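You operate a simulated robot arm through the tools that you are given. There is no shell and no other tool.

Carry out the task below with a simulated two-armed robot. There is one attempt and no reset: what you move stays moved.

JOB
Give the white roller two strokes of grease, then put it back.
Fine: its place is its peg; stand it on the grease pin, open the valve, pump, and shut the valve before lifting it off. Set down upright: what you pick out.

It is judged by the outcome, as a careful person would: the job done as asked, and still so three seconds after it is handed in. It fails if anything else is knocked over, pushed out of place, dropped, spilled or broken.

ROBOT AND FRAMES
Two 7-joint arms with two-finger parallel grippers on one trunk that stands fixed in place. Base frame: the origin is at the foot of the trunk, x ahead of it, y to its left, z up. Lengths are in mm, angles in degrees, forces in N, time in s.
The left shoulder is at [57, 182, 1164], the right one opposite. With the tool pointing down near the work surface each hand reaches from about 260 to 740 mm from the base axis, measured 20 degrees to its own side. Payload 3.91 kg a hand.
The tool frame of a hand sits at the grasp point between the pads (the TCP): z along the fingers, y along the line on which they close. The tips reach 30 mm beyond it. Largest opening 110 mm; finger width 20, thickness 10; the body of the gripper, 48 by 112 mm, starts 55 mm behind the TCP.
Orientation is told as [roll, pitch, yaw] about the base's x, y, z axes, in that order, counted from this pose: with the fingers straight down and closing along the base's y, the tool's x points along the base's -x, its y along +y and its z along -z.

CONTROLS
- The arms move only by the tool arm_command. It takes "left_steps", "right_steps" or both (then of equal length, played together; a hand with none holds still); each is a list of rows, each a list of 7 numbers: the opening, from 0 (shut) to 1 (fully open), then the shift along the tool's x, y, z in mm, then the turn, a rotation vector about the tool's x, y, z in degrees. In form: [[grip, dx, dy, dz, wx, wy, wz], ...]. A call has 1 to 20 rows; each row shifts and turns the commanded pose from where the row before left it, along the tool's axes as they then stand. A row lasts 0.2 s, in which the tool goes at most 50 mm and 8.6 degrees; a call with a longer step from one row to the next is refused whole, and so is a gripper value outside its range. A pose out of reach is approached as far as the arm can. The call stops where the force on the tool passes 50 N (or 10 N more than at its start, if that is more) or the arm is blocked; 0.2 s more then pass. The fingers move at their own pace (about 72 mm/s each) and stop on an object; they squeeze with about 37 N. The grip force told is the motor's: it shows also when the fingers shut on nothing. Time passes only in rows, and 0.2 s behind the last, so rows that do not move let the fingers close. The reply holds the time, the measured pose of the TCP, the force on the tool along the base axes, the opening and the grip force, in the units named above and with some noise, with the torque about the TCP (base axes, N m) and any sound that the robot's microphone picked up.
- Cameras (640 x 400 px; columns grow to the right, rows downward): "scene" is now at [157.9, -48.5, 1406.1]; the picture's right is [-0.55, -0.83, -0.00], its down [-0.10, 0.07, -0.99] and it looks along [0.83, -0.55, -0.12] (base axes); focal length 214 px, centre (320, 200). "left" rides on the left gripper at [72, -17, -103] in its tool frame; the picture's right is [0.23, 0.97, 0.00], its down [-0.76, 0.18, -0.62] and it looks along [-0.61, 0.14, 0.78] (tool axes); focal length 222 px, centre (320, 200). "right" rides on the right gripper at [72, 17, -103] in its tool frame; the picture's right is [-0.23, 0.97, 0.00], its down [-0.76, -0.18, -0.62] and it looks along [-0.61, -0.14, 0.78] (tool axes); focal length 222 px, centre (320, 200). There is no depth. A picture from a camera that has moved, and an enlarged one, comes with that camera's place and axes in the base frame and with its lens. The place of the scene camera against the robot may be out by one fixed shift of up to 25 mm in any direction.
- camera(camera): a new picture of that camera. It takes no simulated time.
- raise_lower(by): slides the trunk up (or, below 0, down) by that many mm; the arms and the scene camera ride with it, the base frame stays. It gives what a move gives, with no picture.
- head_to(pan, tilt): turns the head with the scene camera to pan (to the left, within 80 degrees either way) and tilt (down, from -29 to 69), counted from straight ahead of the robot. It gives what a move gives.
- inspect(camera, box): a new picture of the part [left, top, right, bottom] of that camera's present view, enlarged. It takes no simulated time.
- job_done(): hands the job in; it is judged then, once.

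Nothing tells you positions but the pictures and the camera data. Unless the task says otherwise, let go and move clear before handing in.

The tools are called after "Call:" as name(argument=value, ...) on one line, values as JSON. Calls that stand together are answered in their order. arm_command: Moves the arms, as the interface text tells. Its arguments: {"type":"object","properties":{"left_steps":{"type":"array","items":{"type":"array","items":{"type":"number"}}},"right_steps":{"type":"array","items":{"type":"array","items":{"type":"number"}}}},"required":[]} The other tools are called the same way: raise_lower (by) slides the trunk up or down; head_to (pan, tilt) turns the head that bears the scene camera; camera (camera) takes a picture; inspect (camera, box) takes an enlarged picture of a part of a camera's view; job_done () hands the job in.

At the start:

```text
time_s: 0.0
left_ee_pos: [300.8, -42.0, 1328.0]
left_tool_rot: [-0.1, 0.8, 0.4]
left_wrist_force: [0.0, -0.6, -0.3]
left_wrist_torque: [0.02, 0.04, -0.01]
left_width: 110.2
left_grip_force: 0.0
right_ee_pos: [285.2, -325.7, 1315.1]
right_tool_rot: [0.0, 0.0, 0.1]
right_wrist_force: [-0.1, -0.9, -0.1]
right_wrist_torque: [0.02, -0.01, -0.04]
right_width: 110.0
right_grip_force: 0.1
trunk travel left (down, up): [-425.0, 89.0]
head pan, tilt: [-42.0, 41.5]
```

scene: 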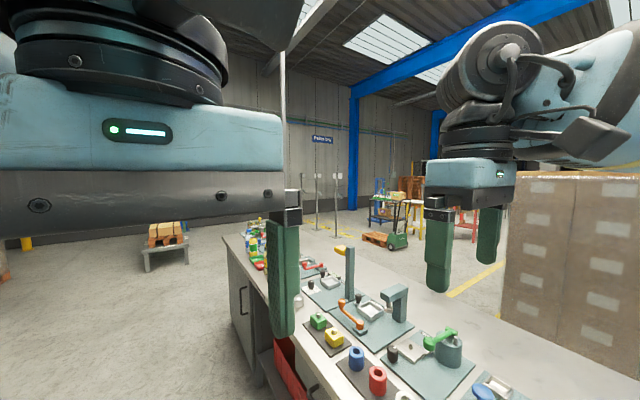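
right: 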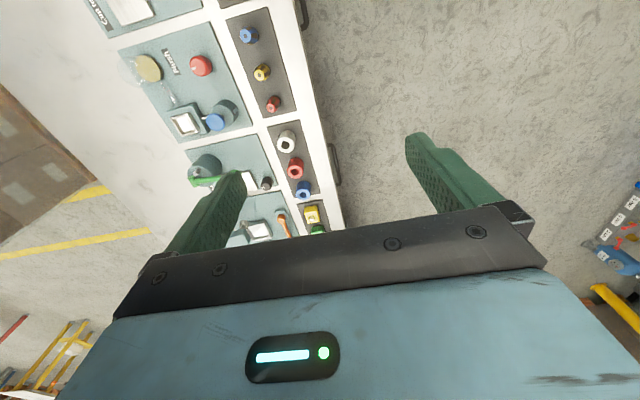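
left: 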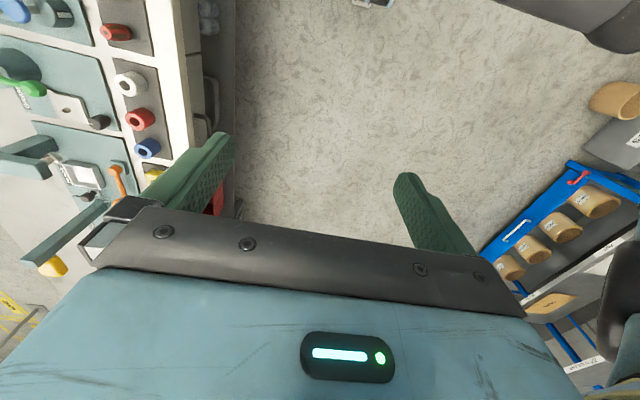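

I see a workbench ahead-right with several stations; the white roller seems to be on a peg next to red and blue rollers. I'll look closer first.

Call:
head_to(pan=-42, tilt=45)

Call:
camera(camera="scene")

Call:
inspect(camera="right", box=[120, 0, 360, 240])

Call:
inspect(camera="left", box=[0, 0, 240, 240])

```text
time_s: 0.6
left_ee_pos: [303.0, -41.2, 1325.5]
left_tool_rot: [0.1, 1.2, 0.7]
left_wrist_force: [0.8, -0.1, 0.2]
left_wrist_torque: [0.0, -0.02, 0.0]
left_width: 109.8
left_grip_force: 0.1
right_ee_pos: [284.7, -325.1, 1313.8]
right_tool_rot: [0.2, -0.1, 0.0]
right_wrist_force: [0.1, -0.4, 0.4]
right_wrist_torque: [0.01, 0.04, -0.02]
right_width: 110.1
right_grip_force: 0.1
trunk travel left (down, up): [-425.0, 89.0]
head pan, tilt: [-42.0, 45.0]
```

```text
taken
camera scene: at [158.6, -48.7, 1402.8], right [-0.55, -0.83, 0.0], down [-0.13, 0.08, -0.99], along [0.82, -0.54, -0.15], focal length 214 px, centre (320, 200)
```

scene: 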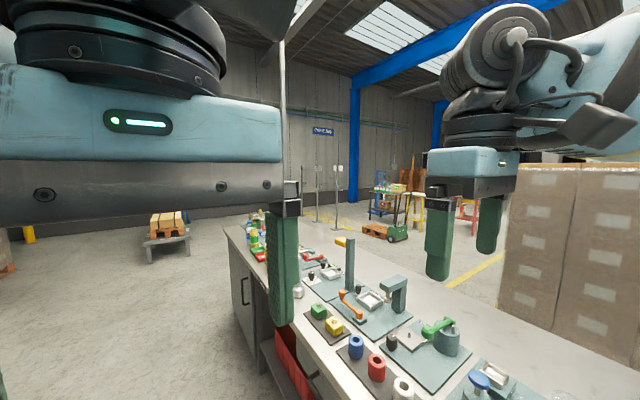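

```text
1.67 times, centred on (240, 120) of right
camera zoom: at [211.6, -308.2, 1416.6], right [0.23, 0.97, 0.0], down [0.76, -0.18, 0.62], along [0.61, -0.14, -0.78], focal length 370 px, centre (453, 333)
```

zoom: 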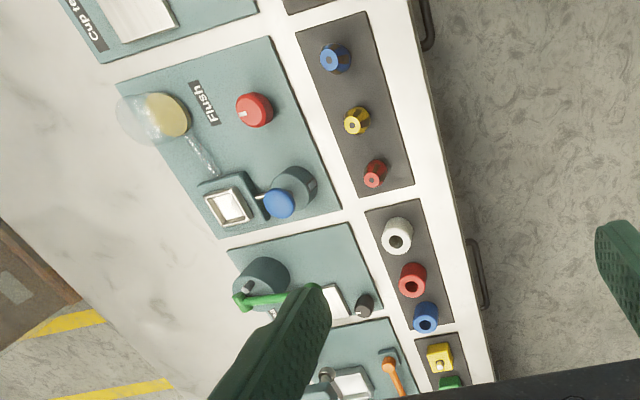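

```text
1.67 times, centred on (120, 120) of left
camera zoom: at [233.2, -58.9, 1430.9], right [-0.24, 0.97, 0.01], down [0.77, 0.19, 0.61], along [0.59, 0.15, -0.8], focal length 370 px, centre (653, 333)
```

zoom: 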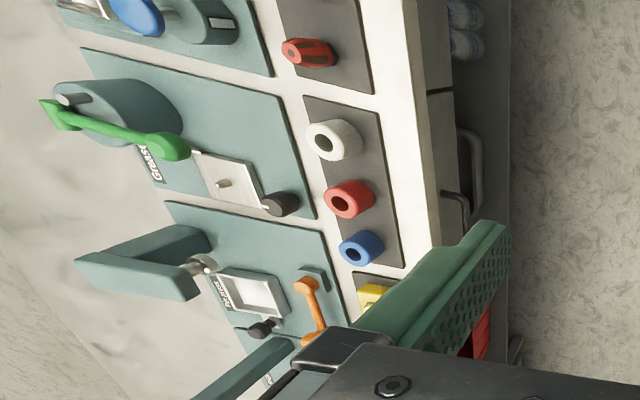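

The grease station (green pump lever, plate with pin, black valve knob) lies beside the rack with white, red and blue rollers; the white roller top is near (427, -445, 878). I'll move the hands for better views.

Call:
arm_command(left_steps=[[1, 0, 45, 0, 0, 0, 0], [1, 0, 45, 0, 0, 0, 0], [1, 0, 45, 0, 0, 0, 0], [1, 0, 45, 0, 0, 0, 0], [1, 0, 45, 0, 0, 0, 0]], right_steps=[[1, 10, -45, 0, 0, 0, 0], [1, 10, -45, 0, 0, 0, 0], [1, 10, -45, 0, 0, 0, 0], [1, 0, -45, 0, 0, 0, 0], [1, 0, 0, 0, 0, 0, 0]])

Call:
camera(camera="right")

Call:
head_to(pan=-55, tilt=69)

Call:
camera(camera="scene")

```text
time_s: 1.1
left_ee_pos: [309.5, 6.3, 1320.0]
left_tool_rot: [0.4, 1.1, 3.1]
left_wrist_force: [-0.5, -0.5, -0.1]
left_wrist_torque: [0.02, 0.01, -0.04]
left_width: 109.7
left_grip_force: 0.1
right_ee_pos: [274.3, -371.9, 1313.9]
right_tool_rot: [0.2, 0.0, 0.1]
right_wrist_force: [0.8, 0.1, 0.3]
right_wrist_torque: [0.03, -0.01, 0.0]
right_width: 110.2
right_grip_force: 0.2
trunk travel left (down, up): [-425.0, 89.0]
head pan, tilt: [-42.0, 45.0]
stopped in row 2 (left hand): the force on the tool passed its limit at 99 N (the readings are from after the stop); the commanded pose is now the measured one
```

```text
taken
camera right: at [200.6, -355.8, 1416.6], right [0.22, 0.97, 0.0], down [0.76, -0.18, 0.62], along [0.61, -0.14, -0.78], focal length 222 px, centre (320, 200)
```

right: 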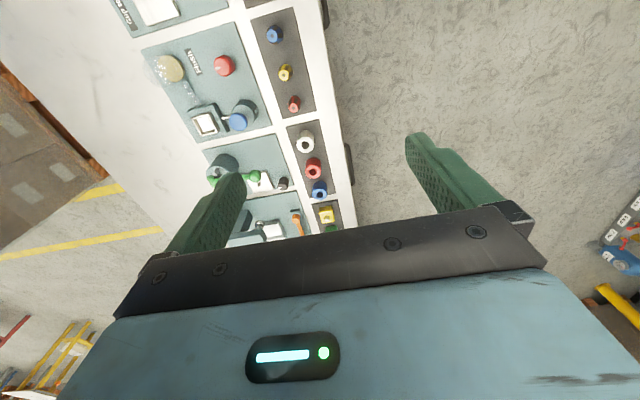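

```text
time_s: 2.0
left_ee_pos: [307.3, 5.2, 1321.4]
left_tool_rot: [0.3, 0.9, 2.9]
left_wrist_force: [-0.5, -0.1, -0.3]
left_wrist_torque: [-0.02, -0.03, 0.01]
left_width: 110.0
left_grip_force: 0.0
right_ee_pos: [273.3, -373.7, 1314.2]
right_tool_rot: [0.0, 0.0, 0.1]
right_wrist_force: [-0.3, -0.4, 0.5]
right_wrist_torque: [-0.03, -0.01, -0.01]
right_width: 109.7
right_grip_force: 0.1
trunk travel left (down, up): [-425.0, 89.0]
head pan, tilt: [-55.0, 68.8]
```

```text
taken
camera scene: at [167.7, -31.0, 1387.2], right [-0.36, -0.93, 0.0], down [-0.29, 0.11, -0.95], along [0.88, -0.34, -0.32], focal length 214 px, centre (320, 200)
```

scene: 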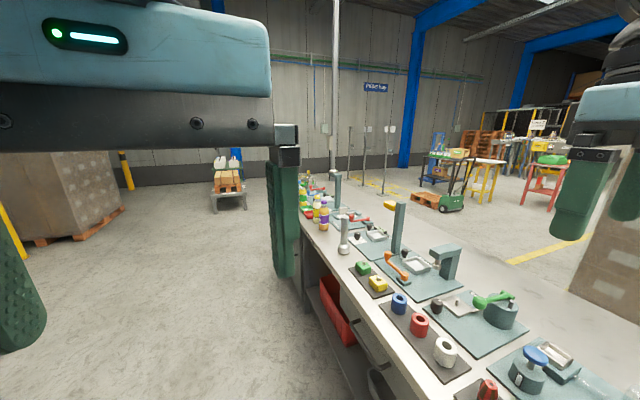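

The left hand touched something (probably the head/own body) and stopped; nothing on the bench was touched. I'll move it forward clear of the head and recheck the view.

Call:
arm_command(left_steps=[[1, -40, 0, 0, 0, 0, 0], [1, -40, 0, 0, 0, 0, 0], [1, -40, 0, 0, 0, 0, 0], [1, -40, 0, 0, 0, 0, 0]])

Call:
head_to(pan=-35, tilt=69)

Call:
camera(camera="scene")

Call:
camera(camera="left")

```text
time_s: 2.6
left_ee_pos: [389.5, 4.7, 1314.9]
left_tool_rot: [0.9, -0.1, 4.3]
left_wrist_force: [36.2, -40.6, -33.0]
left_wrist_torque: [5.66, 1.94, 3.86]
left_width: 109.9
left_grip_force: 0.0
right_ee_pos: [275.1, -373.8, 1313.2]
right_tool_rot: [0.1, 0.1, 0.1]
right_wrist_force: [-1.0, 0.5, -0.1]
right_wrist_torque: [0.03, 0.02, 0.0]
right_width: 109.9
right_grip_force: 0.1
trunk travel left (down, up): [-425.0, 89.0]
head pan, tilt: [-55.0, 68.8]
stopped in row 3 (left hand): the force on the tool passed its limit at 74 N (the readings are from after the stop); the commanded pose is now the measured one
```

```text
time_s: 3.5
left_ee_pos: [389.0, 8.6, 1316.8]
left_tool_rot: [0.7, 0.4, 4.1]
left_wrist_force: [10.9, 1.5, -14.4]
left_wrist_torque: [0.07, 0.29, 0.11]
left_width: 109.8
left_grip_force: 0.1
right_ee_pos: [273.3, -373.9, 1314.1]
right_tool_rot: [0.2, 0.0, 0.0]
right_wrist_force: [0.1, -0.6, -0.2]
right_wrist_torque: [0.02, 0.02, 0.0]
right_width: 110.1
right_grip_force: 0.2
trunk travel left (down, up): [-425.0, 89.0]
head pan, tilt: [-35.0, 68.8]
```

```text
taken
camera scene: at [146.9, -50.0, 1351.8], right [-0.62, -0.78, 0.0], down [-0.51, 0.41, -0.76], along [0.59, -0.47, -0.66], focal length 214 px, centre (320, 200)
```

scene: 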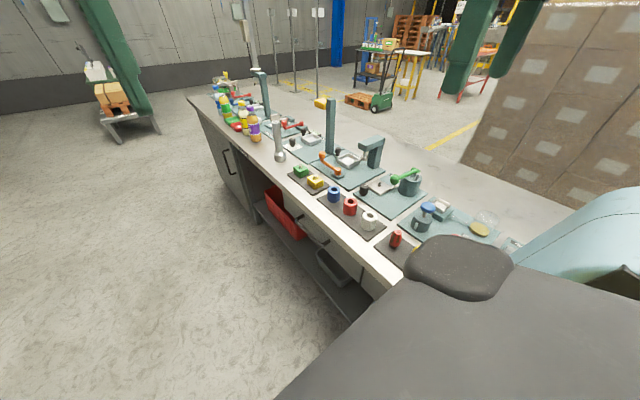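

```text
taken
camera left: at [318.3, -14.5, 1421.2], right [-0.29, 0.96, 0.01], down [0.75, 0.22, 0.62], along [0.59, 0.19, -0.78], focal length 222 px, centre (320, 200)
```

left: 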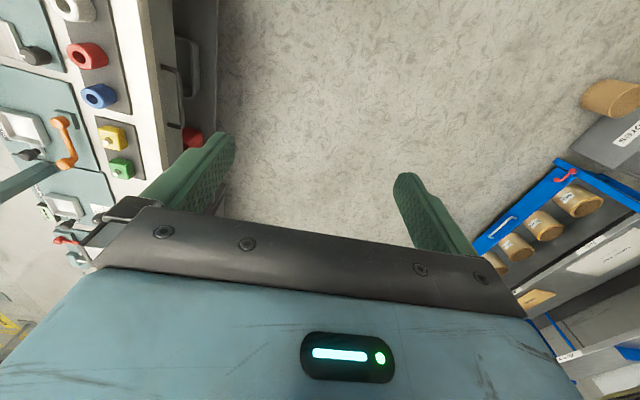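

The left arm had been pressing against the head; it's still slightly loaded. I'll bring it forward and lower to free the head.

Call:
arm_command(left_steps=[[1, -30, 0, 0, 0, 0, 0], [1, -40, 0, 10, 0, 0, 0], [1, -40, 0, 20, 0, 0, 0], [1, 0, 0, 30, 0, 0, 0]])

Call:
head_to(pan=-45, tilt=50)

Call:
camera(camera="scene")

```text
time_s: 4.5
left_ee_pos: [495.3, 13.3, 1260.7]
left_tool_rot: [0.3, -0.3, 3.6]
left_wrist_force: [0.3, -0.6, 0.1]
left_wrist_torque: [0.01, 0.01, -0.02]
left_width: 109.9
left_grip_force: 0.0
right_ee_pos: [275.3, -373.1, 1313.2]
right_tool_rot: [0.0, 0.1, 0.1]
right_wrist_force: [-0.7, 0.0, 0.0]
right_wrist_torque: [-0.04, -0.03, 0.0]
right_width: 110.1
right_grip_force: 0.1
trunk travel left (down, up): [-425.0, 89.0]
head pan, tilt: [-35.0, 68.8]
```

```text
time_s: 5.3
left_ee_pos: [495.8, 12.5, 1259.7]
left_tool_rot: [0.5, -0.2, 3.6]
left_wrist_force: [0.6, -0.2, 0.2]
left_wrist_torque: [0.0, 0.01, -0.01]
left_width: 110.1
left_grip_force: 0.1
right_ee_pos: [274.4, -374.6, 1313.3]
right_tool_rot: [0.1, 0.0, 0.1]
right_wrist_force: [1.2, -0.7, -0.4]
right_wrist_torque: [0.0, -0.01, -0.01]
right_width: 109.9
right_grip_force: 0.2
trunk travel left (down, up): [-425.0, 89.0]
head pan, tilt: [-45.0, 50.0]
```

```text
taken
camera scene: at [135.4, -51.9, 1339.1], right [-0.71, -0.71, 0.0], down [-0.54, 0.54, -0.64], along [0.45, -0.45, -0.77], focal length 214 px, centre (320, 200)
```

scene: 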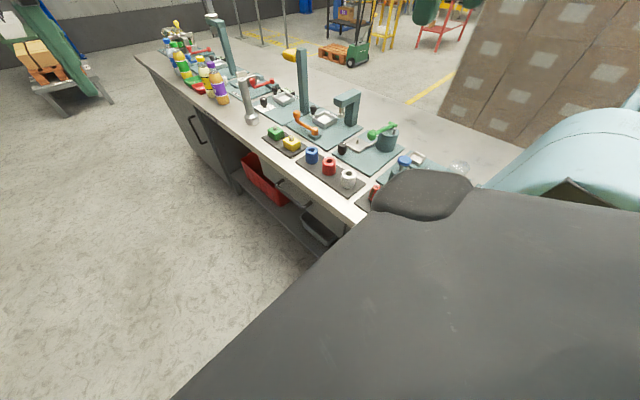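

The head is free now. I'll zoom in on the station and rack.

Call:
inspect(camera="scene", box=[260, 80, 480, 220])

Call:
inspect(camera="scene", box=[330, 110, 430, 180])

Call:
inspect(camera="right", box=[180, 90, 340, 250])

```text
2.86 times, centred on (370, 150) of scene
camera zoom: at [135.4, -51.9, 1339.1], right [-0.71, -0.71, 0.0], down [-0.54, 0.54, -0.64], along [0.45, -0.45, -0.77], focal length 613 px, centre (177, 343)
```

zoom: 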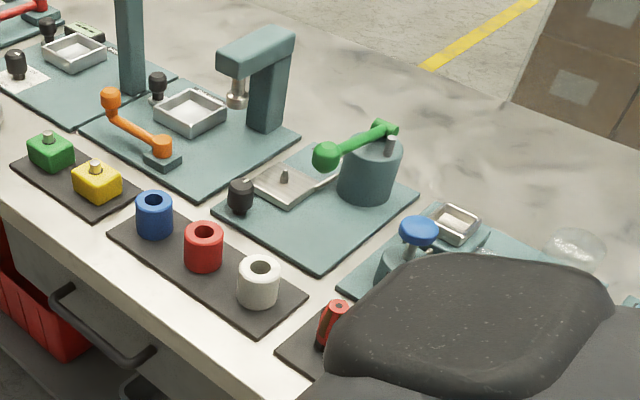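

```text
5.71 times, centred on (380, 145) of scene
camera zoom: at [135.4, -51.9, 1339.1], right [-0.71, -0.71, 0.0], down [-0.54, 0.54, -0.64], along [0.45, -0.45, -0.77], focal length 1226 px, centre (-23, 514)
```

zoom: 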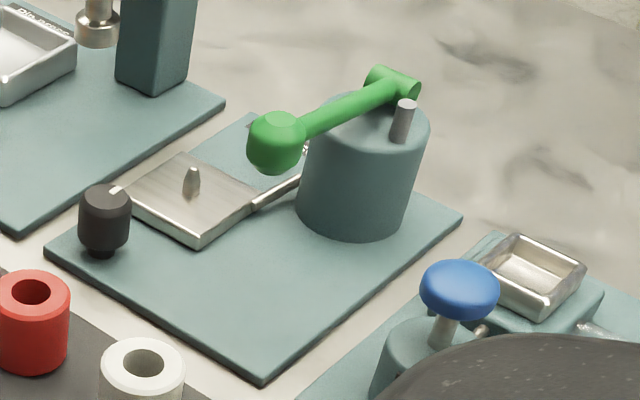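

```text
2.50 times, centred on (260, 170) of right
camera zoom: at [200.7, -356.8, 1416.4], right [0.23, 0.97, 0.0], down [0.76, -0.18, 0.62], along [0.61, -0.14, -0.78], focal length 555 px, centre (470, 275)
```

zoom: 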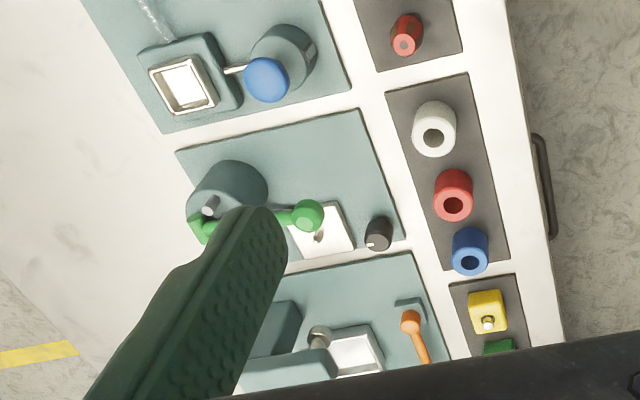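

Clear view of the grease station: pump with green lever, small plate with pin, black valve knob. I'll bring the right hand camera lower and nearer for accurate measurement.

Call:
arm_command(right_steps=[[1, 2, -24, 35, 0, 0, 0], [1, 2, -24, 35, 0, 0, 0], [1, 2, -24, 35, 0, 0, 0], [1, 2, -24, 35, 0, 0, 0], [1, 2, -24, 35, 0, 0, 0], [1, 0, -24, 35, 0, 0, 0], [1, 0, 0, 0, 0, 0, 0]])

Call:
camera(camera="right")

Call:
inspect(camera="right", box=[220, 60, 440, 220])

```text
time_s: 6.9
left_ee_pos: [495.8, 13.3, 1259.1]
left_tool_rot: [0.5, -0.3, 3.7]
left_wrist_force: [-0.1, -0.2, 0.0]
left_wrist_torque: [-0.02, 0.0, 0.02]
left_width: 110.1
left_grip_force: 0.0
right_ee_pos: [263.3, -516.8, 1103.4]
right_tool_rot: [0.1, 0.1, 0.1]
right_wrist_force: [-0.1, 0.4, 0.1]
right_wrist_torque: [-0.03, 0.04, 0.0]
right_width: 109.9
right_grip_force: 0.0
trunk travel left (down, up): [-425.0, 89.0]
head pan, tilt: [-45.0, 50.0]
```

```text
taken
camera right: at [189.5, -499.5, 1207.2], right [0.23, 0.97, 0.0], down [0.76, -0.18, 0.62], along [0.61, -0.14, -0.78], focal length 222 px, centre (320, 200)
```

right: 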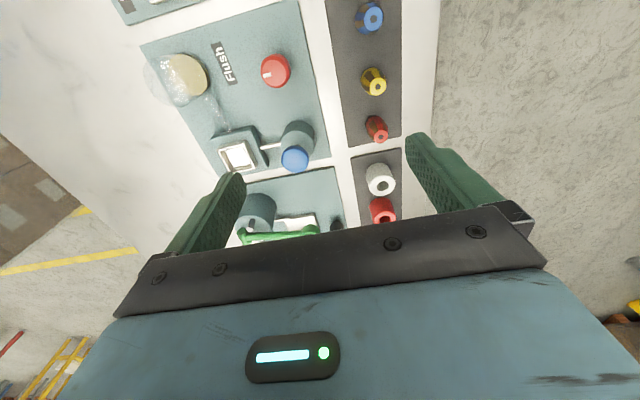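

```text
2.50 times, centred on (330, 140) of right
camera zoom: at [189.5, -499.5, 1207.2], right [0.23, 0.97, 0.0], down [0.76, -0.18, 0.62], along [0.61, -0.14, -0.78], focal length 555 px, centre (295, 350)
```

zoom: 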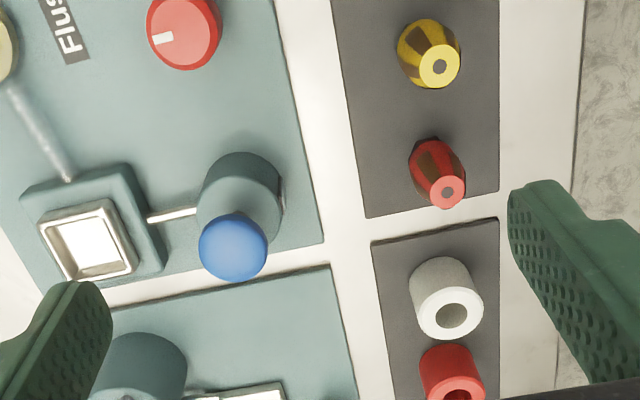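

The station is partially hidden by my own gripper; I'll move the hand forward to bring it into view.

Call:
arm_command(right_steps=[[1, -45, 0, 0, 0, 0, 0], [1, -45, 0, 0, 0, 0, 0], [1, -30, 0, 0, 0, 0, 0], [1, 0, 0, 0, 0, 0, 0]])

Call:
camera(camera="right")

Call:
inspect(camera="right", box=[220, 60, 440, 220])

Call:
camera(camera="scene")

```text
time_s: 7.9
left_ee_pos: [494.2, 12.9, 1259.7]
left_tool_rot: [0.4, -0.2, 3.6]
left_wrist_force: [-1.2, -0.5, 0.4]
left_wrist_torque: [-0.01, -0.04, -0.01]
left_width: 110.1
left_grip_force: 0.1
right_ee_pos: [384.2, -517.5, 1104.2]
right_tool_rot: [0.0, 0.0, 0.2]
right_wrist_force: [-0.2, -0.3, -0.3]
right_wrist_torque: [-0.02, 0.0, -0.01]
right_width: 110.0
right_grip_force: 0.0
trunk travel left (down, up): [-425.0, 89.0]
head pan, tilt: [-45.0, 50.0]
```

```text
taken
camera right: at [310.3, -499.8, 1206.4], right [0.23, 0.97, 0.0], down [0.76, -0.18, 0.62], along [0.61, -0.14, -0.78], focal length 222 px, centre (320, 200)
```

right: 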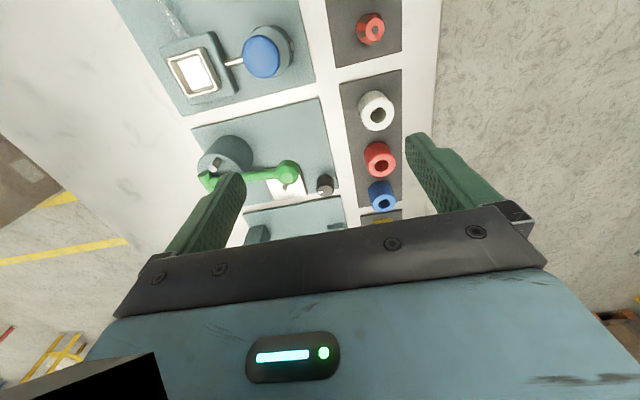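

```text
2.50 times, centred on (330, 140) of right
camera zoom: at [310.3, -499.8, 1206.4], right [0.23, 0.97, 0.0], down [0.76, -0.18, 0.62], along [0.61, -0.14, -0.78], focal length 555 px, centre (295, 350)
```

zoom: 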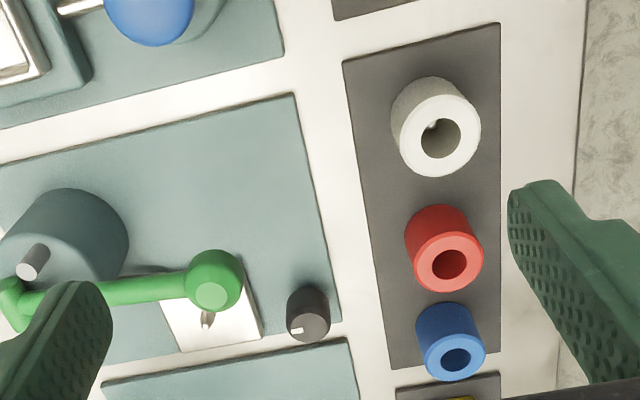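

```text
taken
camera scene: at [134.4, -51.3, 1339.4], right [-0.71, -0.71, 0.0], down [-0.54, 0.54, -0.64], along [0.46, -0.46, -0.77], focal length 214 px, centre (320, 200)
```

scene: 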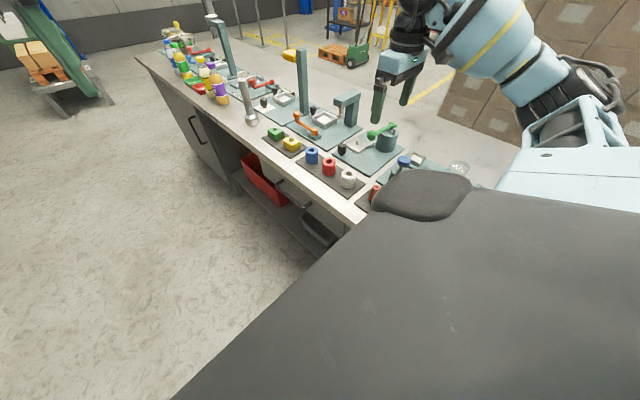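

White roller top is near (422, -446, ~895), pin near (525, -616), lever ball near (459, -581, ~940), valve knob near (540, -542). I'll take another view from over the station for accuracy.

Call:
arm_command(right_steps=[[1, -20, -40, 0, 0, 0, 0], [1, -20, -40, 0, 0, 0, 0], [1, 0, 0, 0, 0, 0, 0]])

Call:
camera(camera="right")

Call:
inspect(camera="right", box=[220, 60, 440, 220])

```text
time_s: 8.7
left_ee_pos: [495.2, 13.0, 1260.4]
left_tool_rot: [0.5, -0.2, 3.6]
left_wrist_force: [-0.1, 0.4, 0.0]
left_wrist_torque: [-0.01, -0.01, 0.01]
left_width: 109.9
left_grip_force: 0.1
right_ee_pos: [417.2, -570.4, 1103.3]
right_tool_rot: [0.1, 0.0, 0.0]
right_wrist_force: [0.2, 0.6, 0.0]
right_wrist_torque: [-0.01, -0.02, 0.03]
right_width: 109.6
right_grip_force: 0.0
right hand out of reach, approached as far as the arm can: row 2
trunk travel left (down, up): [-425.0, 89.0]
head pan, tilt: [-45.0, 50.0]
```

```text
taken
camera right: at [343.6, -552.6, 1205.7], right [0.23, 0.97, 0.0], down [0.76, -0.18, 0.62], along [0.61, -0.14, -0.78], focal length 222 px, centre (320, 200)
```

right: 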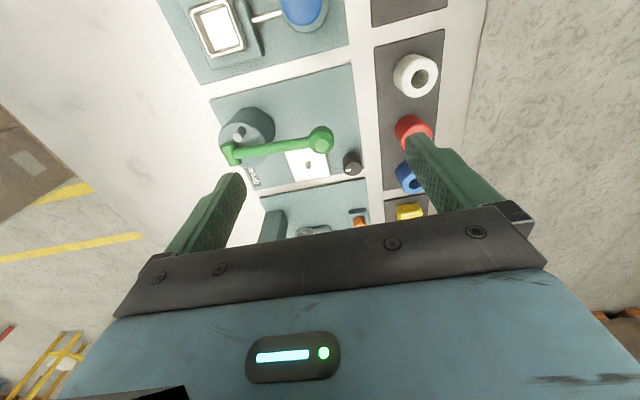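

```text
2.50 times, centred on (330, 140) of right
camera zoom: at [343.6, -552.6, 1205.7], right [0.23, 0.97, 0.0], down [0.76, -0.18, 0.62], along [0.61, -0.14, -0.78], focal length 555 px, centre (295, 350)
```

zoom: 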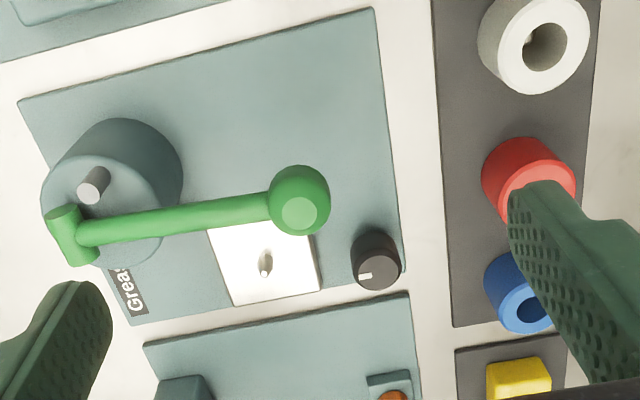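

Triangulated: pin ≈ (529, -617, base ~870), knob ≈ (544, -542, top 880), lever ball ≈ (451, -576, 955), white roller ≈ (421, -446, top 903, ~45 mm across). The pin is near the reach limit, so I'll test reach above it before picking anything.

Call:
arm_command(right_steps=[[1, -30, 0, 20, 0, 0, 0], [1, -30, -10, 20, 0, 0, 0], [1, -30, -10, 20, 0, 0, 0], [1, -22, -27, 20, 0, 0, 0], [1, 0, 0, 10, 0, 0, 0], [1, 0, 0, 0, 0, 0, 0]])

Call:
camera(camera="right")

Call:
camera(camera="scene")

```text
time_s: 10.1
left_ee_pos: [494.2, 13.3, 1259.3]
left_tool_rot: [0.5, -0.3, 3.6]
left_wrist_force: [0.7, -0.5, 1.4]
left_wrist_torque: [-0.01, 0.0, 0.02]
left_width: 109.7
left_grip_force: 0.0
right_ee_pos: [453.8, -560.7, 1058.1]
right_tool_rot: [0.1, 0.1, 0.1]
right_wrist_force: [-0.1, -0.8, 0.2]
right_wrist_torque: [0.0, 0.01, -0.03]
right_width: 110.2
right_grip_force: 0.0
right hand out of reach, approached as far as the arm can: row 1, 2, 3, 4
trunk travel left (down, up): [-425.0, 89.0]
head pan, tilt: [-45.0, 50.0]
```

```text
taken
camera right: at [381.4, -544.0, 1161.6], right [0.23, 0.97, 0.0], down [0.76, -0.18, 0.62], along [0.61, -0.14, -0.78], focal length 222 px, centre (320, 200)
```

right: 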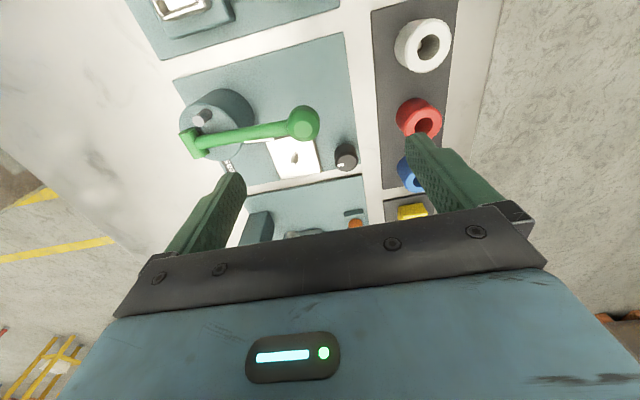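

```text
taken
camera scene: at [135.3, -51.8, 1339.1], right [-0.71, -0.71, 0.0], down [-0.54, 0.54, -0.64], along [0.45, -0.45, -0.77], focal length 214 px, centre (320, 200)
```

scene: 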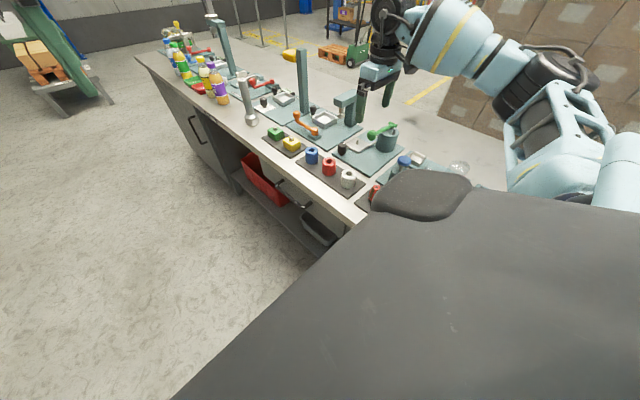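

The arm runs out of reach at this height; reach should improve lower down. I'll step down and toward the pin in small steps to find the real limit.

Call:
arm_command(right_steps=[[0.5, 0, 0, 25, 0, 0, 0], [0.5, 0, 0, 20, 0, 0, 0], [0.5, -30, -10, 0, 0, 0, 0], [0.5, -20, -10, 10, 0, 0, 0], [0.5, -15, -20, 20, 0, 0, 0], [0.5, -10, -16, 25, 0, 0, 0], [0.5, 0, 0, 0, 0, 0, 0]])

Call:
camera(camera="scene")

Call:
camera(camera="right")

```text
time_s: 11.7
left_ee_pos: [495.0, 13.2, 1259.6]
left_tool_rot: [0.5, -0.2, 3.6]
left_wrist_force: [0.0, 0.4, -0.3]
left_wrist_torque: [-0.01, -0.01, 0.02]
left_width: 109.8
left_grip_force: 0.1
right_ee_pos: [489.1, -549.2, 949.1]
right_tool_rot: [0.2, -0.1, 0.1]
right_wrist_force: [0.7, 1.2, 0.2]
right_wrist_torque: [0.02, -0.01, 0.02]
right_width: 55.0
right_grip_force: 0.1
right hand out of reach, approached as far as the arm can: row 3, 4, 5, 6
trunk travel left (down, up): [-425.0, 89.0]
head pan, tilt: [-45.0, 50.0]
```

```text
taken
camera scene: at [135.1, -51.7, 1339.2], right [-0.71, -0.71, 0.0], down [-0.54, 0.54, -0.64], along [0.45, -0.45, -0.77], focal length 214 px, centre (320, 200)
```

scene: 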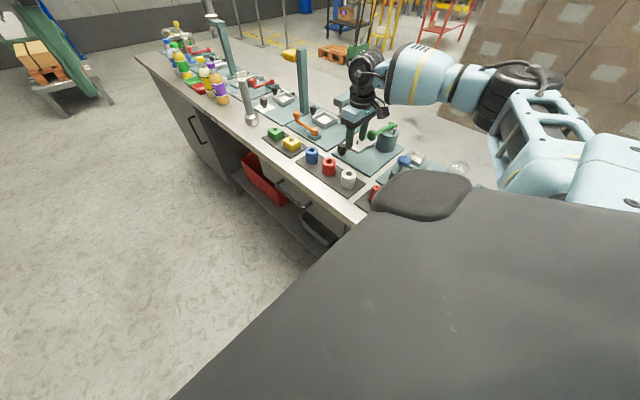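

```text
taken
camera right: at [415.2, -532.2, 1051.4], right [0.23, 0.97, 0.0], down [0.76, -0.18, 0.62], along [0.61, -0.14, -0.78], focal length 222 px, centre (320, 200)
```

right: 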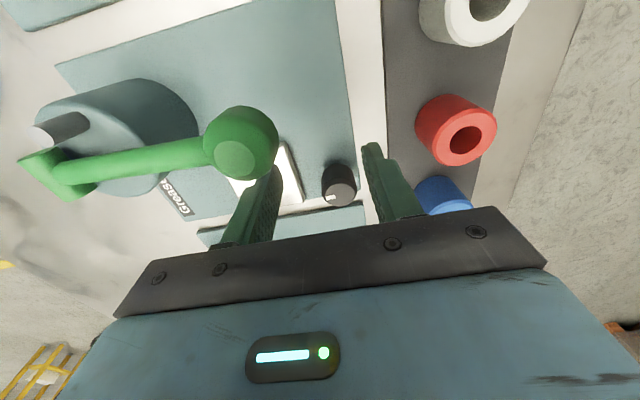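

At z≈950 the vertical-tool limit is about 735 mm from the base axis, short of the pin. I'll raise a bit and yaw the hand to line up with the arm direction to see whether reach improves.

Call:
arm_command(right_steps=[[0.5, 0, 0, -40, 0, 0, 0], [0.5, 0, 0, -20, 0, 0, 8], [0.5, 0, 0, 0, 0, 0, 8], [0.5, 0, 0, 0, 0, 0, 8], [0.5, 0, 0, 0, 0, 0, 8], [0.5, 0, 0, 0, 0, 0, 8], [0.5, 0, 0, 0, 0, 0, 3], [0.5, -25, 0, 0, 0, 0, 0], [0.5, -25, 0, 0, 0, 0, 0], [0.5, 0, 0, 0, 0, 0, 0]])

Call:
camera(camera="right")

Call:
camera(camera="scene")

```text
time_s: 13.9
left_ee_pos: [494.2, 11.9, 1257.8]
left_tool_rot: [0.5, -0.2, 3.7]
left_wrist_force: [0.0, 0.3, 0.3]
left_wrist_torque: [-0.03, 0.0, 0.0]
left_width: 109.9
left_grip_force: 0.2
right_ee_pos: [526.0, -584.0, 1007.6]
right_tool_rot: [0.1, 0.1, -42.9]
right_wrist_force: [-0.5, 0.4, 0.3]
right_wrist_torque: [0.02, -0.01, -0.01]
right_width: 55.1
right_grip_force: 0.1
trunk travel left (down, up): [-425.0, 89.0]
head pan, tilt: [-45.0, 50.0]
```

```text
taken
camera right: at [483.4, -521.4, 1111.0], right [0.83, 0.56, 0.0], down [0.44, -0.65, 0.62], along [0.35, -0.52, -0.78], focal length 222 px, centre (320, 200)
```

right: 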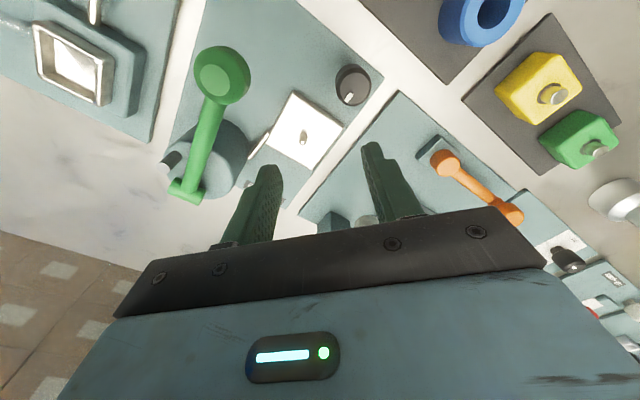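

```text
taken
camera scene: at [135.0, -51.9, 1339.2], right [-0.71, -0.71, 0.0], down [-0.54, 0.54, -0.64], along [0.45, -0.45, -0.77], focal length 214 px, centre (320, 200)
```

scene: 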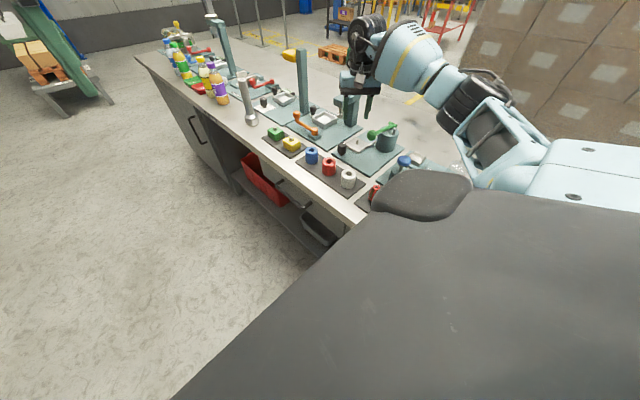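

Aligning the hand's yaw with the arm extends the reach: now at (526, -584) with no reach complaint. I'll back up and up a little to check clearance to the neighbouring press.

Call:
arm_command(right_steps=[[0.5, 0, 0, -45, 0, 0, 0], [0.5, 0, 0, -45, 0, 0, 0], [0.5, -20, 10, -20, 0, 0, 0], [0.5, -20, 10, -20, 0, 0, 0], [0.5, 0, 0, 0, 0, 0, 0]])

Call:
camera(camera="right")

Call:
inspect(camera="right", box=[180, 60, 440, 240])

Call:
inspect(camera="scene", box=[290, 60, 450, 180])

```text
time_s: 15.1
left_ee_pos: [496.3, 11.8, 1259.8]
left_tool_rot: [0.5, -0.2, 3.6]
left_wrist_force: [-0.5, -0.4, 0.2]
left_wrist_torque: [0.0, 0.02, 0.0]
left_width: 110.0
left_grip_force: 0.1
right_ee_pos: [568.2, -597.9, 1139.3]
right_tool_rot: [0.1, 0.1, -42.9]
right_wrist_force: [-0.2, -0.1, -0.3]
right_wrist_torque: [0.03, 0.0, -0.02]
right_width: 54.9
right_grip_force: 0.0
trunk travel left (down, up): [-425.0, 89.0]
head pan, tilt: [-45.0, 50.0]
```

```text
taken
camera right: at [525.5, -535.2, 1241.7], right [0.83, 0.56, 0.0], down [0.44, -0.65, 0.62], along [0.35, -0.52, -0.78], focal length 222 px, centre (320, 200)
```

right: 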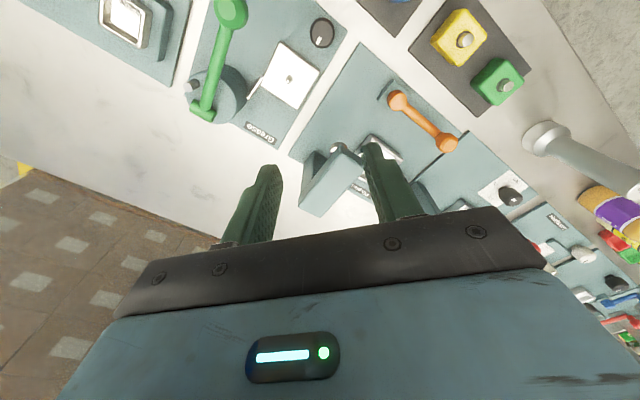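

```text
2.22 times, centred on (310, 150) of right
camera zoom: at [525.5, -535.2, 1241.7], right [0.83, 0.56, 0.0], down [0.44, -0.65, 0.62], along [0.35, -0.52, -0.78], focal length 494 px, centre (342, 311)
```

zoom: 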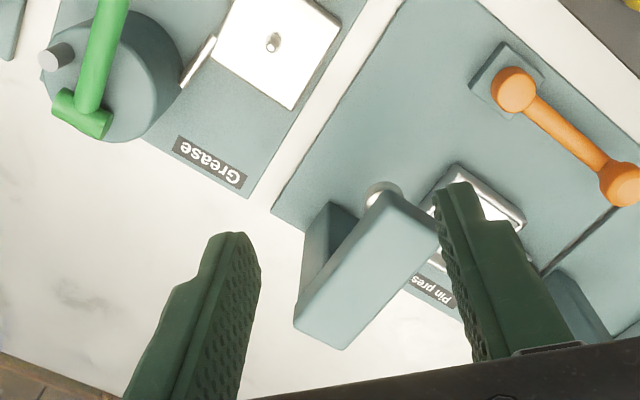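

```text
3.33 times, centred on (370, 120) of scene
camera zoom: at [135.1, -53.1, 1339.1], right [-0.71, -0.71, 0.0], down [-0.54, 0.54, -0.64], along [0.45, -0.45, -0.77], focal length 715 px, centre (153, 467)
```

zoom: 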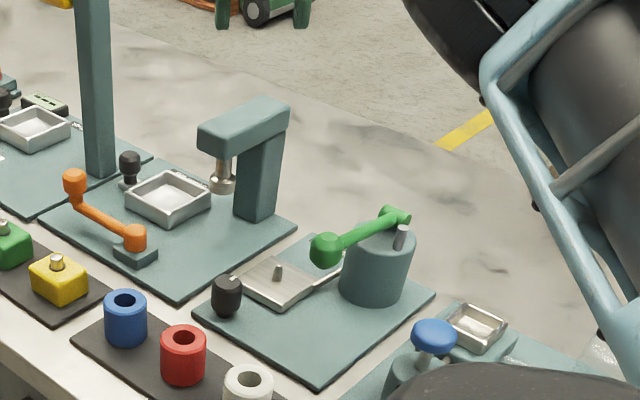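

The press's near face is at x≈607, leaving ~20 mm clearance when the hand is over the pin (526, -616). Now a closer look at the valve knob for its pointer.

Call:
inspect(camera="right", box=[240, 0, 360, 100])

Call:
inspect(camera="scene", box=[325, 110, 405, 160])

```text
4.00 times, centred on (300, 50) of right
camera zoom: at [525.5, -535.2, 1241.7], right [0.83, 0.56, 0.0], down [0.44, -0.65, 0.62], along [0.35, -0.52, -0.78], focal length 888 px, centre (400, 800)
```

zoom: 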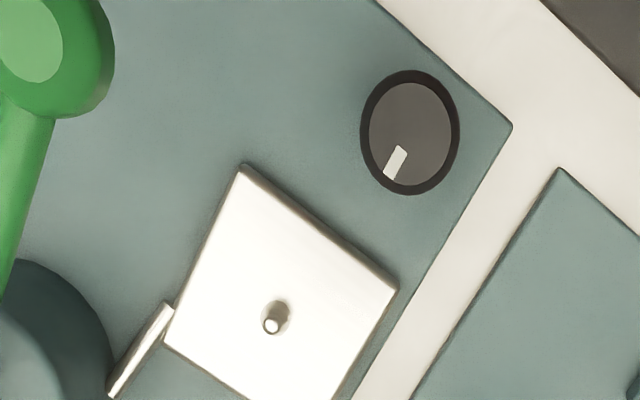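

```text
8.00 times, centred on (365, 135) of scene
camera zoom: at [135.1, -53.1, 1339.1], right [-0.71, -0.71, 0.0], down [-0.54, 0.54, -0.64], along [0.45, -0.45, -0.77], focal length 1716 px, centre (-40, 720)
```

zoom: 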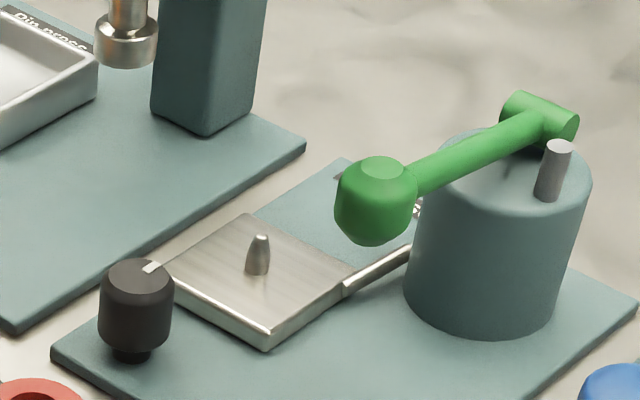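

Pin measured at about (525, -615.5); the valve pointer now points toward -y. Now I move over the white roller with the same yaw for picking.

Call:
arm_command(right_steps=[[0.75, 42, 2.3, 0, 0, 0, 0], [0.75, 42, 2.3, 0, 0, 0, 0], [0.75, 42, 2.3, 0, 0, 0, 0], [0.75, 42, 2.3, 0, 0, 0, 0], [0.75, 42, 2.3, 0, 0, 0, 0], [0.75, 0, 0, 45, 0, 0, 0], [0.75, 0, 0, 45, 0, 0, 0], [0.75, 0, 0, 45, 0, 0, 0], [0.75, 0, 0, 0, 0, 0, 0]])

Call:
camera(camera="right")

Call:
inspect(camera="right", box=[240, 60, 400, 220])

```text
time_s: 17.1
left_ee_pos: [495.3, 13.8, 1262.0]
left_tool_rot: [0.5, -0.3, 3.6]
left_wrist_force: [-0.7, -0.7, -0.2]
left_wrist_torque: [0.01, 0.0, -0.03]
left_width: 110.1
left_grip_force: 0.0
right_ee_pos: [420.8, -444.7, 1003.7]
right_tool_rot: [0.1, 0.1, -42.9]
right_wrist_force: [0.3, -0.2, 0.0]
right_wrist_torque: [0.03, -0.01, 0.01]
right_width: 82.5
right_grip_force: 0.1
trunk travel left (down, up): [-425.0, 89.0]
head pan, tilt: [-45.0, 50.0]
```

```text
taken
camera right: at [379.3, -382.0, 1106.7], right [0.83, 0.56, 0.0], down [0.44, -0.65, 0.62], along [0.35, -0.52, -0.78], focal length 222 px, centre (320, 200)
```

right: 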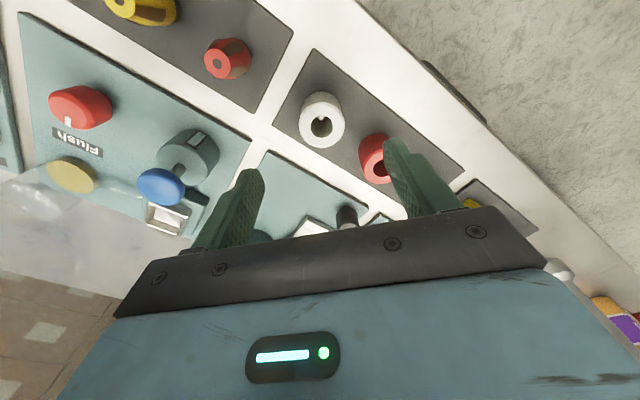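

```text
2.50 times, centred on (320, 140) of right
camera zoom: at [379.3, -382.0, 1106.7], right [0.83, 0.56, 0.0], down [0.44, -0.65, 0.62], along [0.35, -0.52, -0.78], focal length 555 px, centre (320, 350)
```

zoom: 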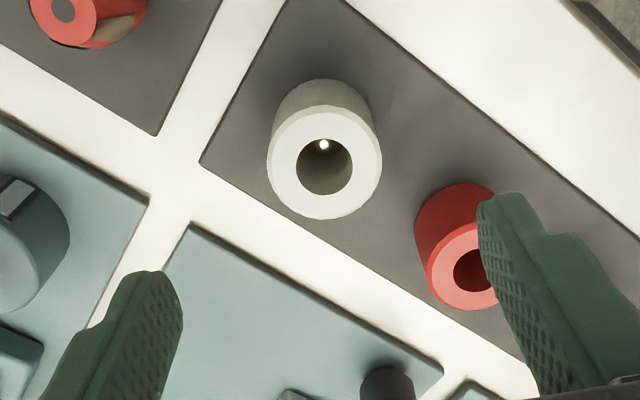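

The roller (Ø42, from z≈859 to 903) is almost exactly under the gripper axis. Descending to TCP z≈895 and gripping.

Call:
arm_command(right_steps=[[0.75, 0, 1.5, 30, 0, 0, 0], [0.75, 0, 0, 30, 0, 0, 0], [0.75, 0, 0, 30, 0, 0, 0], [0.75, 0, 0, 18.5, 0, 0, 0], [0.75, 0, 0, 0, 0, 0, 0]])

Call:
inspect(camera="right", box=[220, 100, 420, 220])

```text
time_s: 18.3
left_ee_pos: [495.9, 13.1, 1259.8]
left_tool_rot: [0.5, -0.2, 3.6]
left_wrist_force: [0.0, -0.3, 0.4]
left_wrist_torque: [0.03, 0.02, -0.02]
left_width: 109.8
left_grip_force: 0.1
right_ee_pos: [423.6, -443.8, 895.5]
right_tool_rot: [0.1, 0.1, -42.9]
right_wrist_force: [0.4, 0.1, 0.1]
right_wrist_torque: [-0.01, -0.01, 0.0]
right_width: 82.4
right_grip_force: 0.0
trunk travel left (down, up): [-425.0, 89.0]
head pan, tilt: [-45.0, 50.0]
```

```text
3.20 times, centred on (320, 160) of right
camera zoom: at [380.9, -381.3, 998.0], right [0.83, 0.56, 0.0], down [0.44, -0.65, 0.62], along [0.35, -0.52, -0.78], focal length 711 px, centre (320, 328)
```

zoom: 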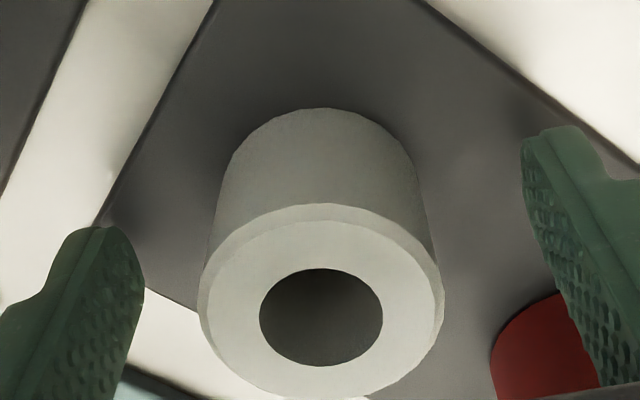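

Nicely centred. Closing the fingers.

Call:
arm_command(right_steps=[[0.3, 0, 0, 0, 0, 0, 0], [0.3, 0, 0, 0, 0, 0, 0], [0.2, 0, 0, 0, 0, 0, 0], [0.2, 0, 0, 0, 0, 0, 0], [0.2, 0, 0, 0, 0, 0, 0]])

```text
time_s: 19.5
left_ee_pos: [495.2, 11.9, 1259.4]
left_tool_rot: [0.6, -0.3, 3.6]
left_wrist_force: [0.8, 0.6, 0.4]
left_wrist_torque: [0.01, 0.0, -0.02]
left_width: 110.2
left_grip_force: 0.1
right_ee_pos: [423.2, -442.6, 895.3]
right_tool_rot: [0.1, 0.0, -42.8]
right_wrist_force: [-0.9, 0.4, -0.1]
right_wrist_torque: [0.0, -0.04, -0.03]
right_width: 42.9
right_grip_force: 37.2
trunk travel left (down, up): [-425.0, 89.0]
head pan, tilt: [-45.0, 50.0]
```

Gripped (43 mm). Lifting straight up off the peg, then carrying it above the lever height toward the pin.

Call:
arm_command(right_steps=[[0.2, 0, 0, -15, 0, 0, 0], [0.2, 0, 0, -25, 0, 0, 0], [0.2, 0, 0, -35, 0, 0, 0], [0.2, 0, 0, -35, 0, 0, 0], [0.2, 0, 0, -35, 0, 0, 0], [0.2, 0, 0, 0, 0, 0, 0], [0.2, -20, -6, 0, 0, 0, 0], [0.2, -33, -10, 0, 0, 0, 0], [0.2, -35, -11, 0, 0, 0, 0], [0.2, -35, -11, 0, 0, 0, 0], [0.2, -35, -11, 0, 0, 0, 0], [0.2, -24, -6, 0, 0, 0, 0], [0.2, -10, -2.5, 0, 0, 0, 0], [0.2, 0, 0, 0, 0, 0, 0]])

Call:
camera(camera="right")

Call:
inspect(camera="right", box=[240, 60, 400, 220])

Call:
inspect(camera="scene", box=[300, 80, 420, 170])

```text
time_s: 22.5
left_ee_pos: [495.1, 12.0, 1259.8]
left_tool_rot: [0.5, -0.2, 3.6]
left_wrist_force: [-0.8, 0.1, -0.1]
left_wrist_torque: [-0.01, 0.0, -0.01]
left_width: 109.8
left_grip_force: 0.0
right_ee_pos: [523.9, -616.7, 1039.4]
right_tool_rot: [0.2, 0.1, -43.0]
right_wrist_force: [-0.5, -0.8, -0.8]
right_wrist_torque: [0.01, 0.0, 0.0]
right_width: 42.6
right_grip_force: 37.1
trunk travel left (down, up): [-425.0, 89.0]
head pan, tilt: [-45.0, 50.0]
```

```text
taken
camera right: at [482.5, -555.2, 1141.8], right [0.83, 0.56, 0.0], down [0.44, -0.65, 0.62], along [0.35, -0.52, -0.78], focal length 222 px, centre (320, 200)
```

right: 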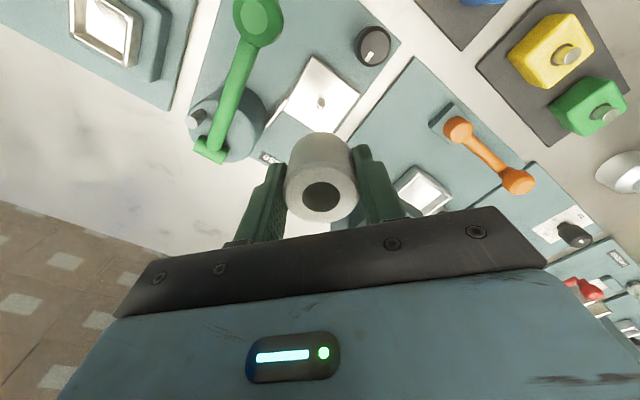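

```text
2.50 times, centred on (320, 140) of right
camera zoom: at [482.5, -555.2, 1141.8], right [0.83, 0.56, 0.0], down [0.44, -0.65, 0.62], along [0.35, -0.52, -0.78], focal length 555 px, centre (320, 350)
```

zoom: 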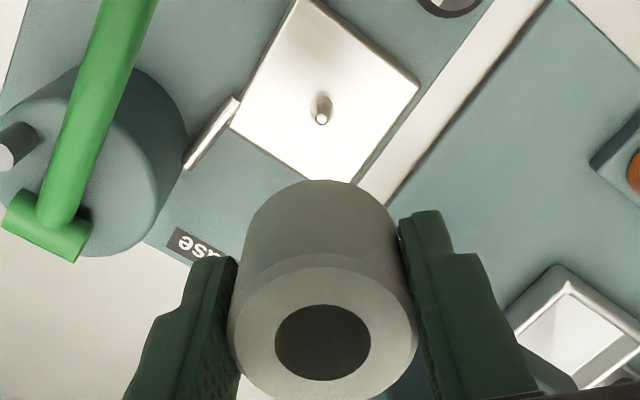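

```text
4.44 times, centred on (360, 125) of scene
camera zoom: at [135.4, -52.0, 1339.1], right [-0.71, -0.71, 0.0], down [-0.54, 0.54, -0.64], along [0.45, -0.45, -0.77], focal length 953 px, centre (142, 533)
```

zoom: 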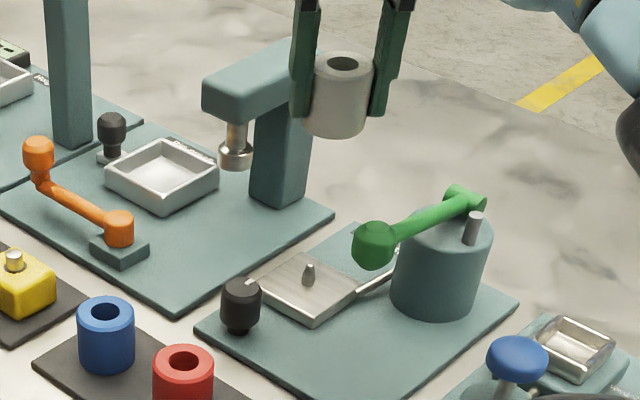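

The pin is at (525, -615.5), almost under the roller. I'll apply a ~1 mm correction and descend to just above the pin tip.

Call:
arm_command(right_steps=[[0.2, 1.2, 0.8, 25, 0, 0, 0], [0.2, 0, 0, 30, 0, 0, 0], [0.2, 0, 0, 30, 0, 0, 0], [0.2, 0, 0, 20, 0, 0, 0], [0.2, 0, 0, 0, 0, 0, 0]])

Call:
inspect(camera="right", box=[220, 60, 420, 220])

Call:
inspect(camera="scene", box=[310, 90, 410, 165])

```text
time_s: 23.7
left_ee_pos: [495.9, 12.9, 1259.1]
left_tool_rot: [0.5, -0.2, 3.5]
left_wrist_force: [0.7, -0.3, -0.2]
left_wrist_torque: [0.02, 0.0, 0.02]
left_width: 110.0
left_grip_force: 0.1
right_ee_pos: [524.8, -615.5, 934.0]
right_tool_rot: [0.1, 0.0, -42.9]
right_wrist_force: [0.0, 0.2, 0.0]
right_wrist_torque: [0.01, 0.0, 0.0]
right_width: 42.7
right_grip_force: 36.9
trunk travel left (down, up): [-425.0, 89.0]
head pan, tilt: [-45.0, 50.0]
```

```text
2.50 times, centred on (320, 140) of right
camera zoom: at [481.6, -553.0, 1037.0], right [0.83, 0.56, 0.0], down [0.44, -0.65, 0.62], along [0.35, -0.52, -0.78], focal length 555 px, centre (320, 350)
```

zoom: 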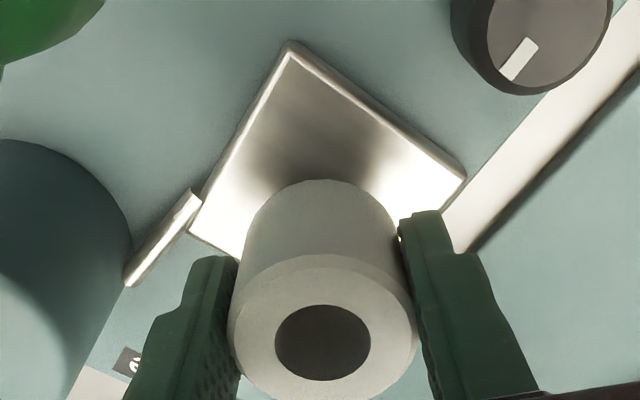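

```text
5.33 times, centred on (360, 128) of scene
camera zoom: at [135.3, -51.8, 1339.2], right [-0.71, -0.71, 0.0], down [-0.54, 0.54, -0.64], along [0.45, -0.45, -0.77], focal length 1144 px, centre (107, 587)
```

zoom: 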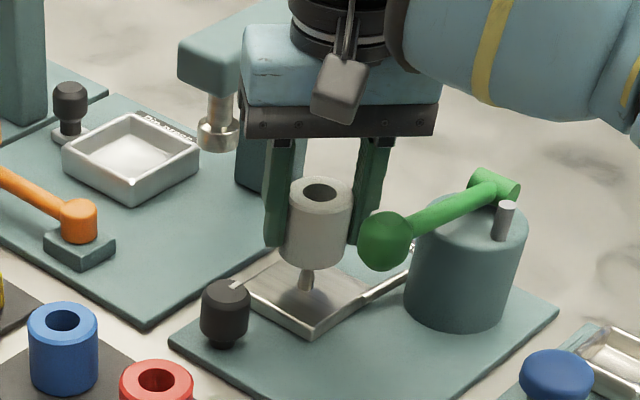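

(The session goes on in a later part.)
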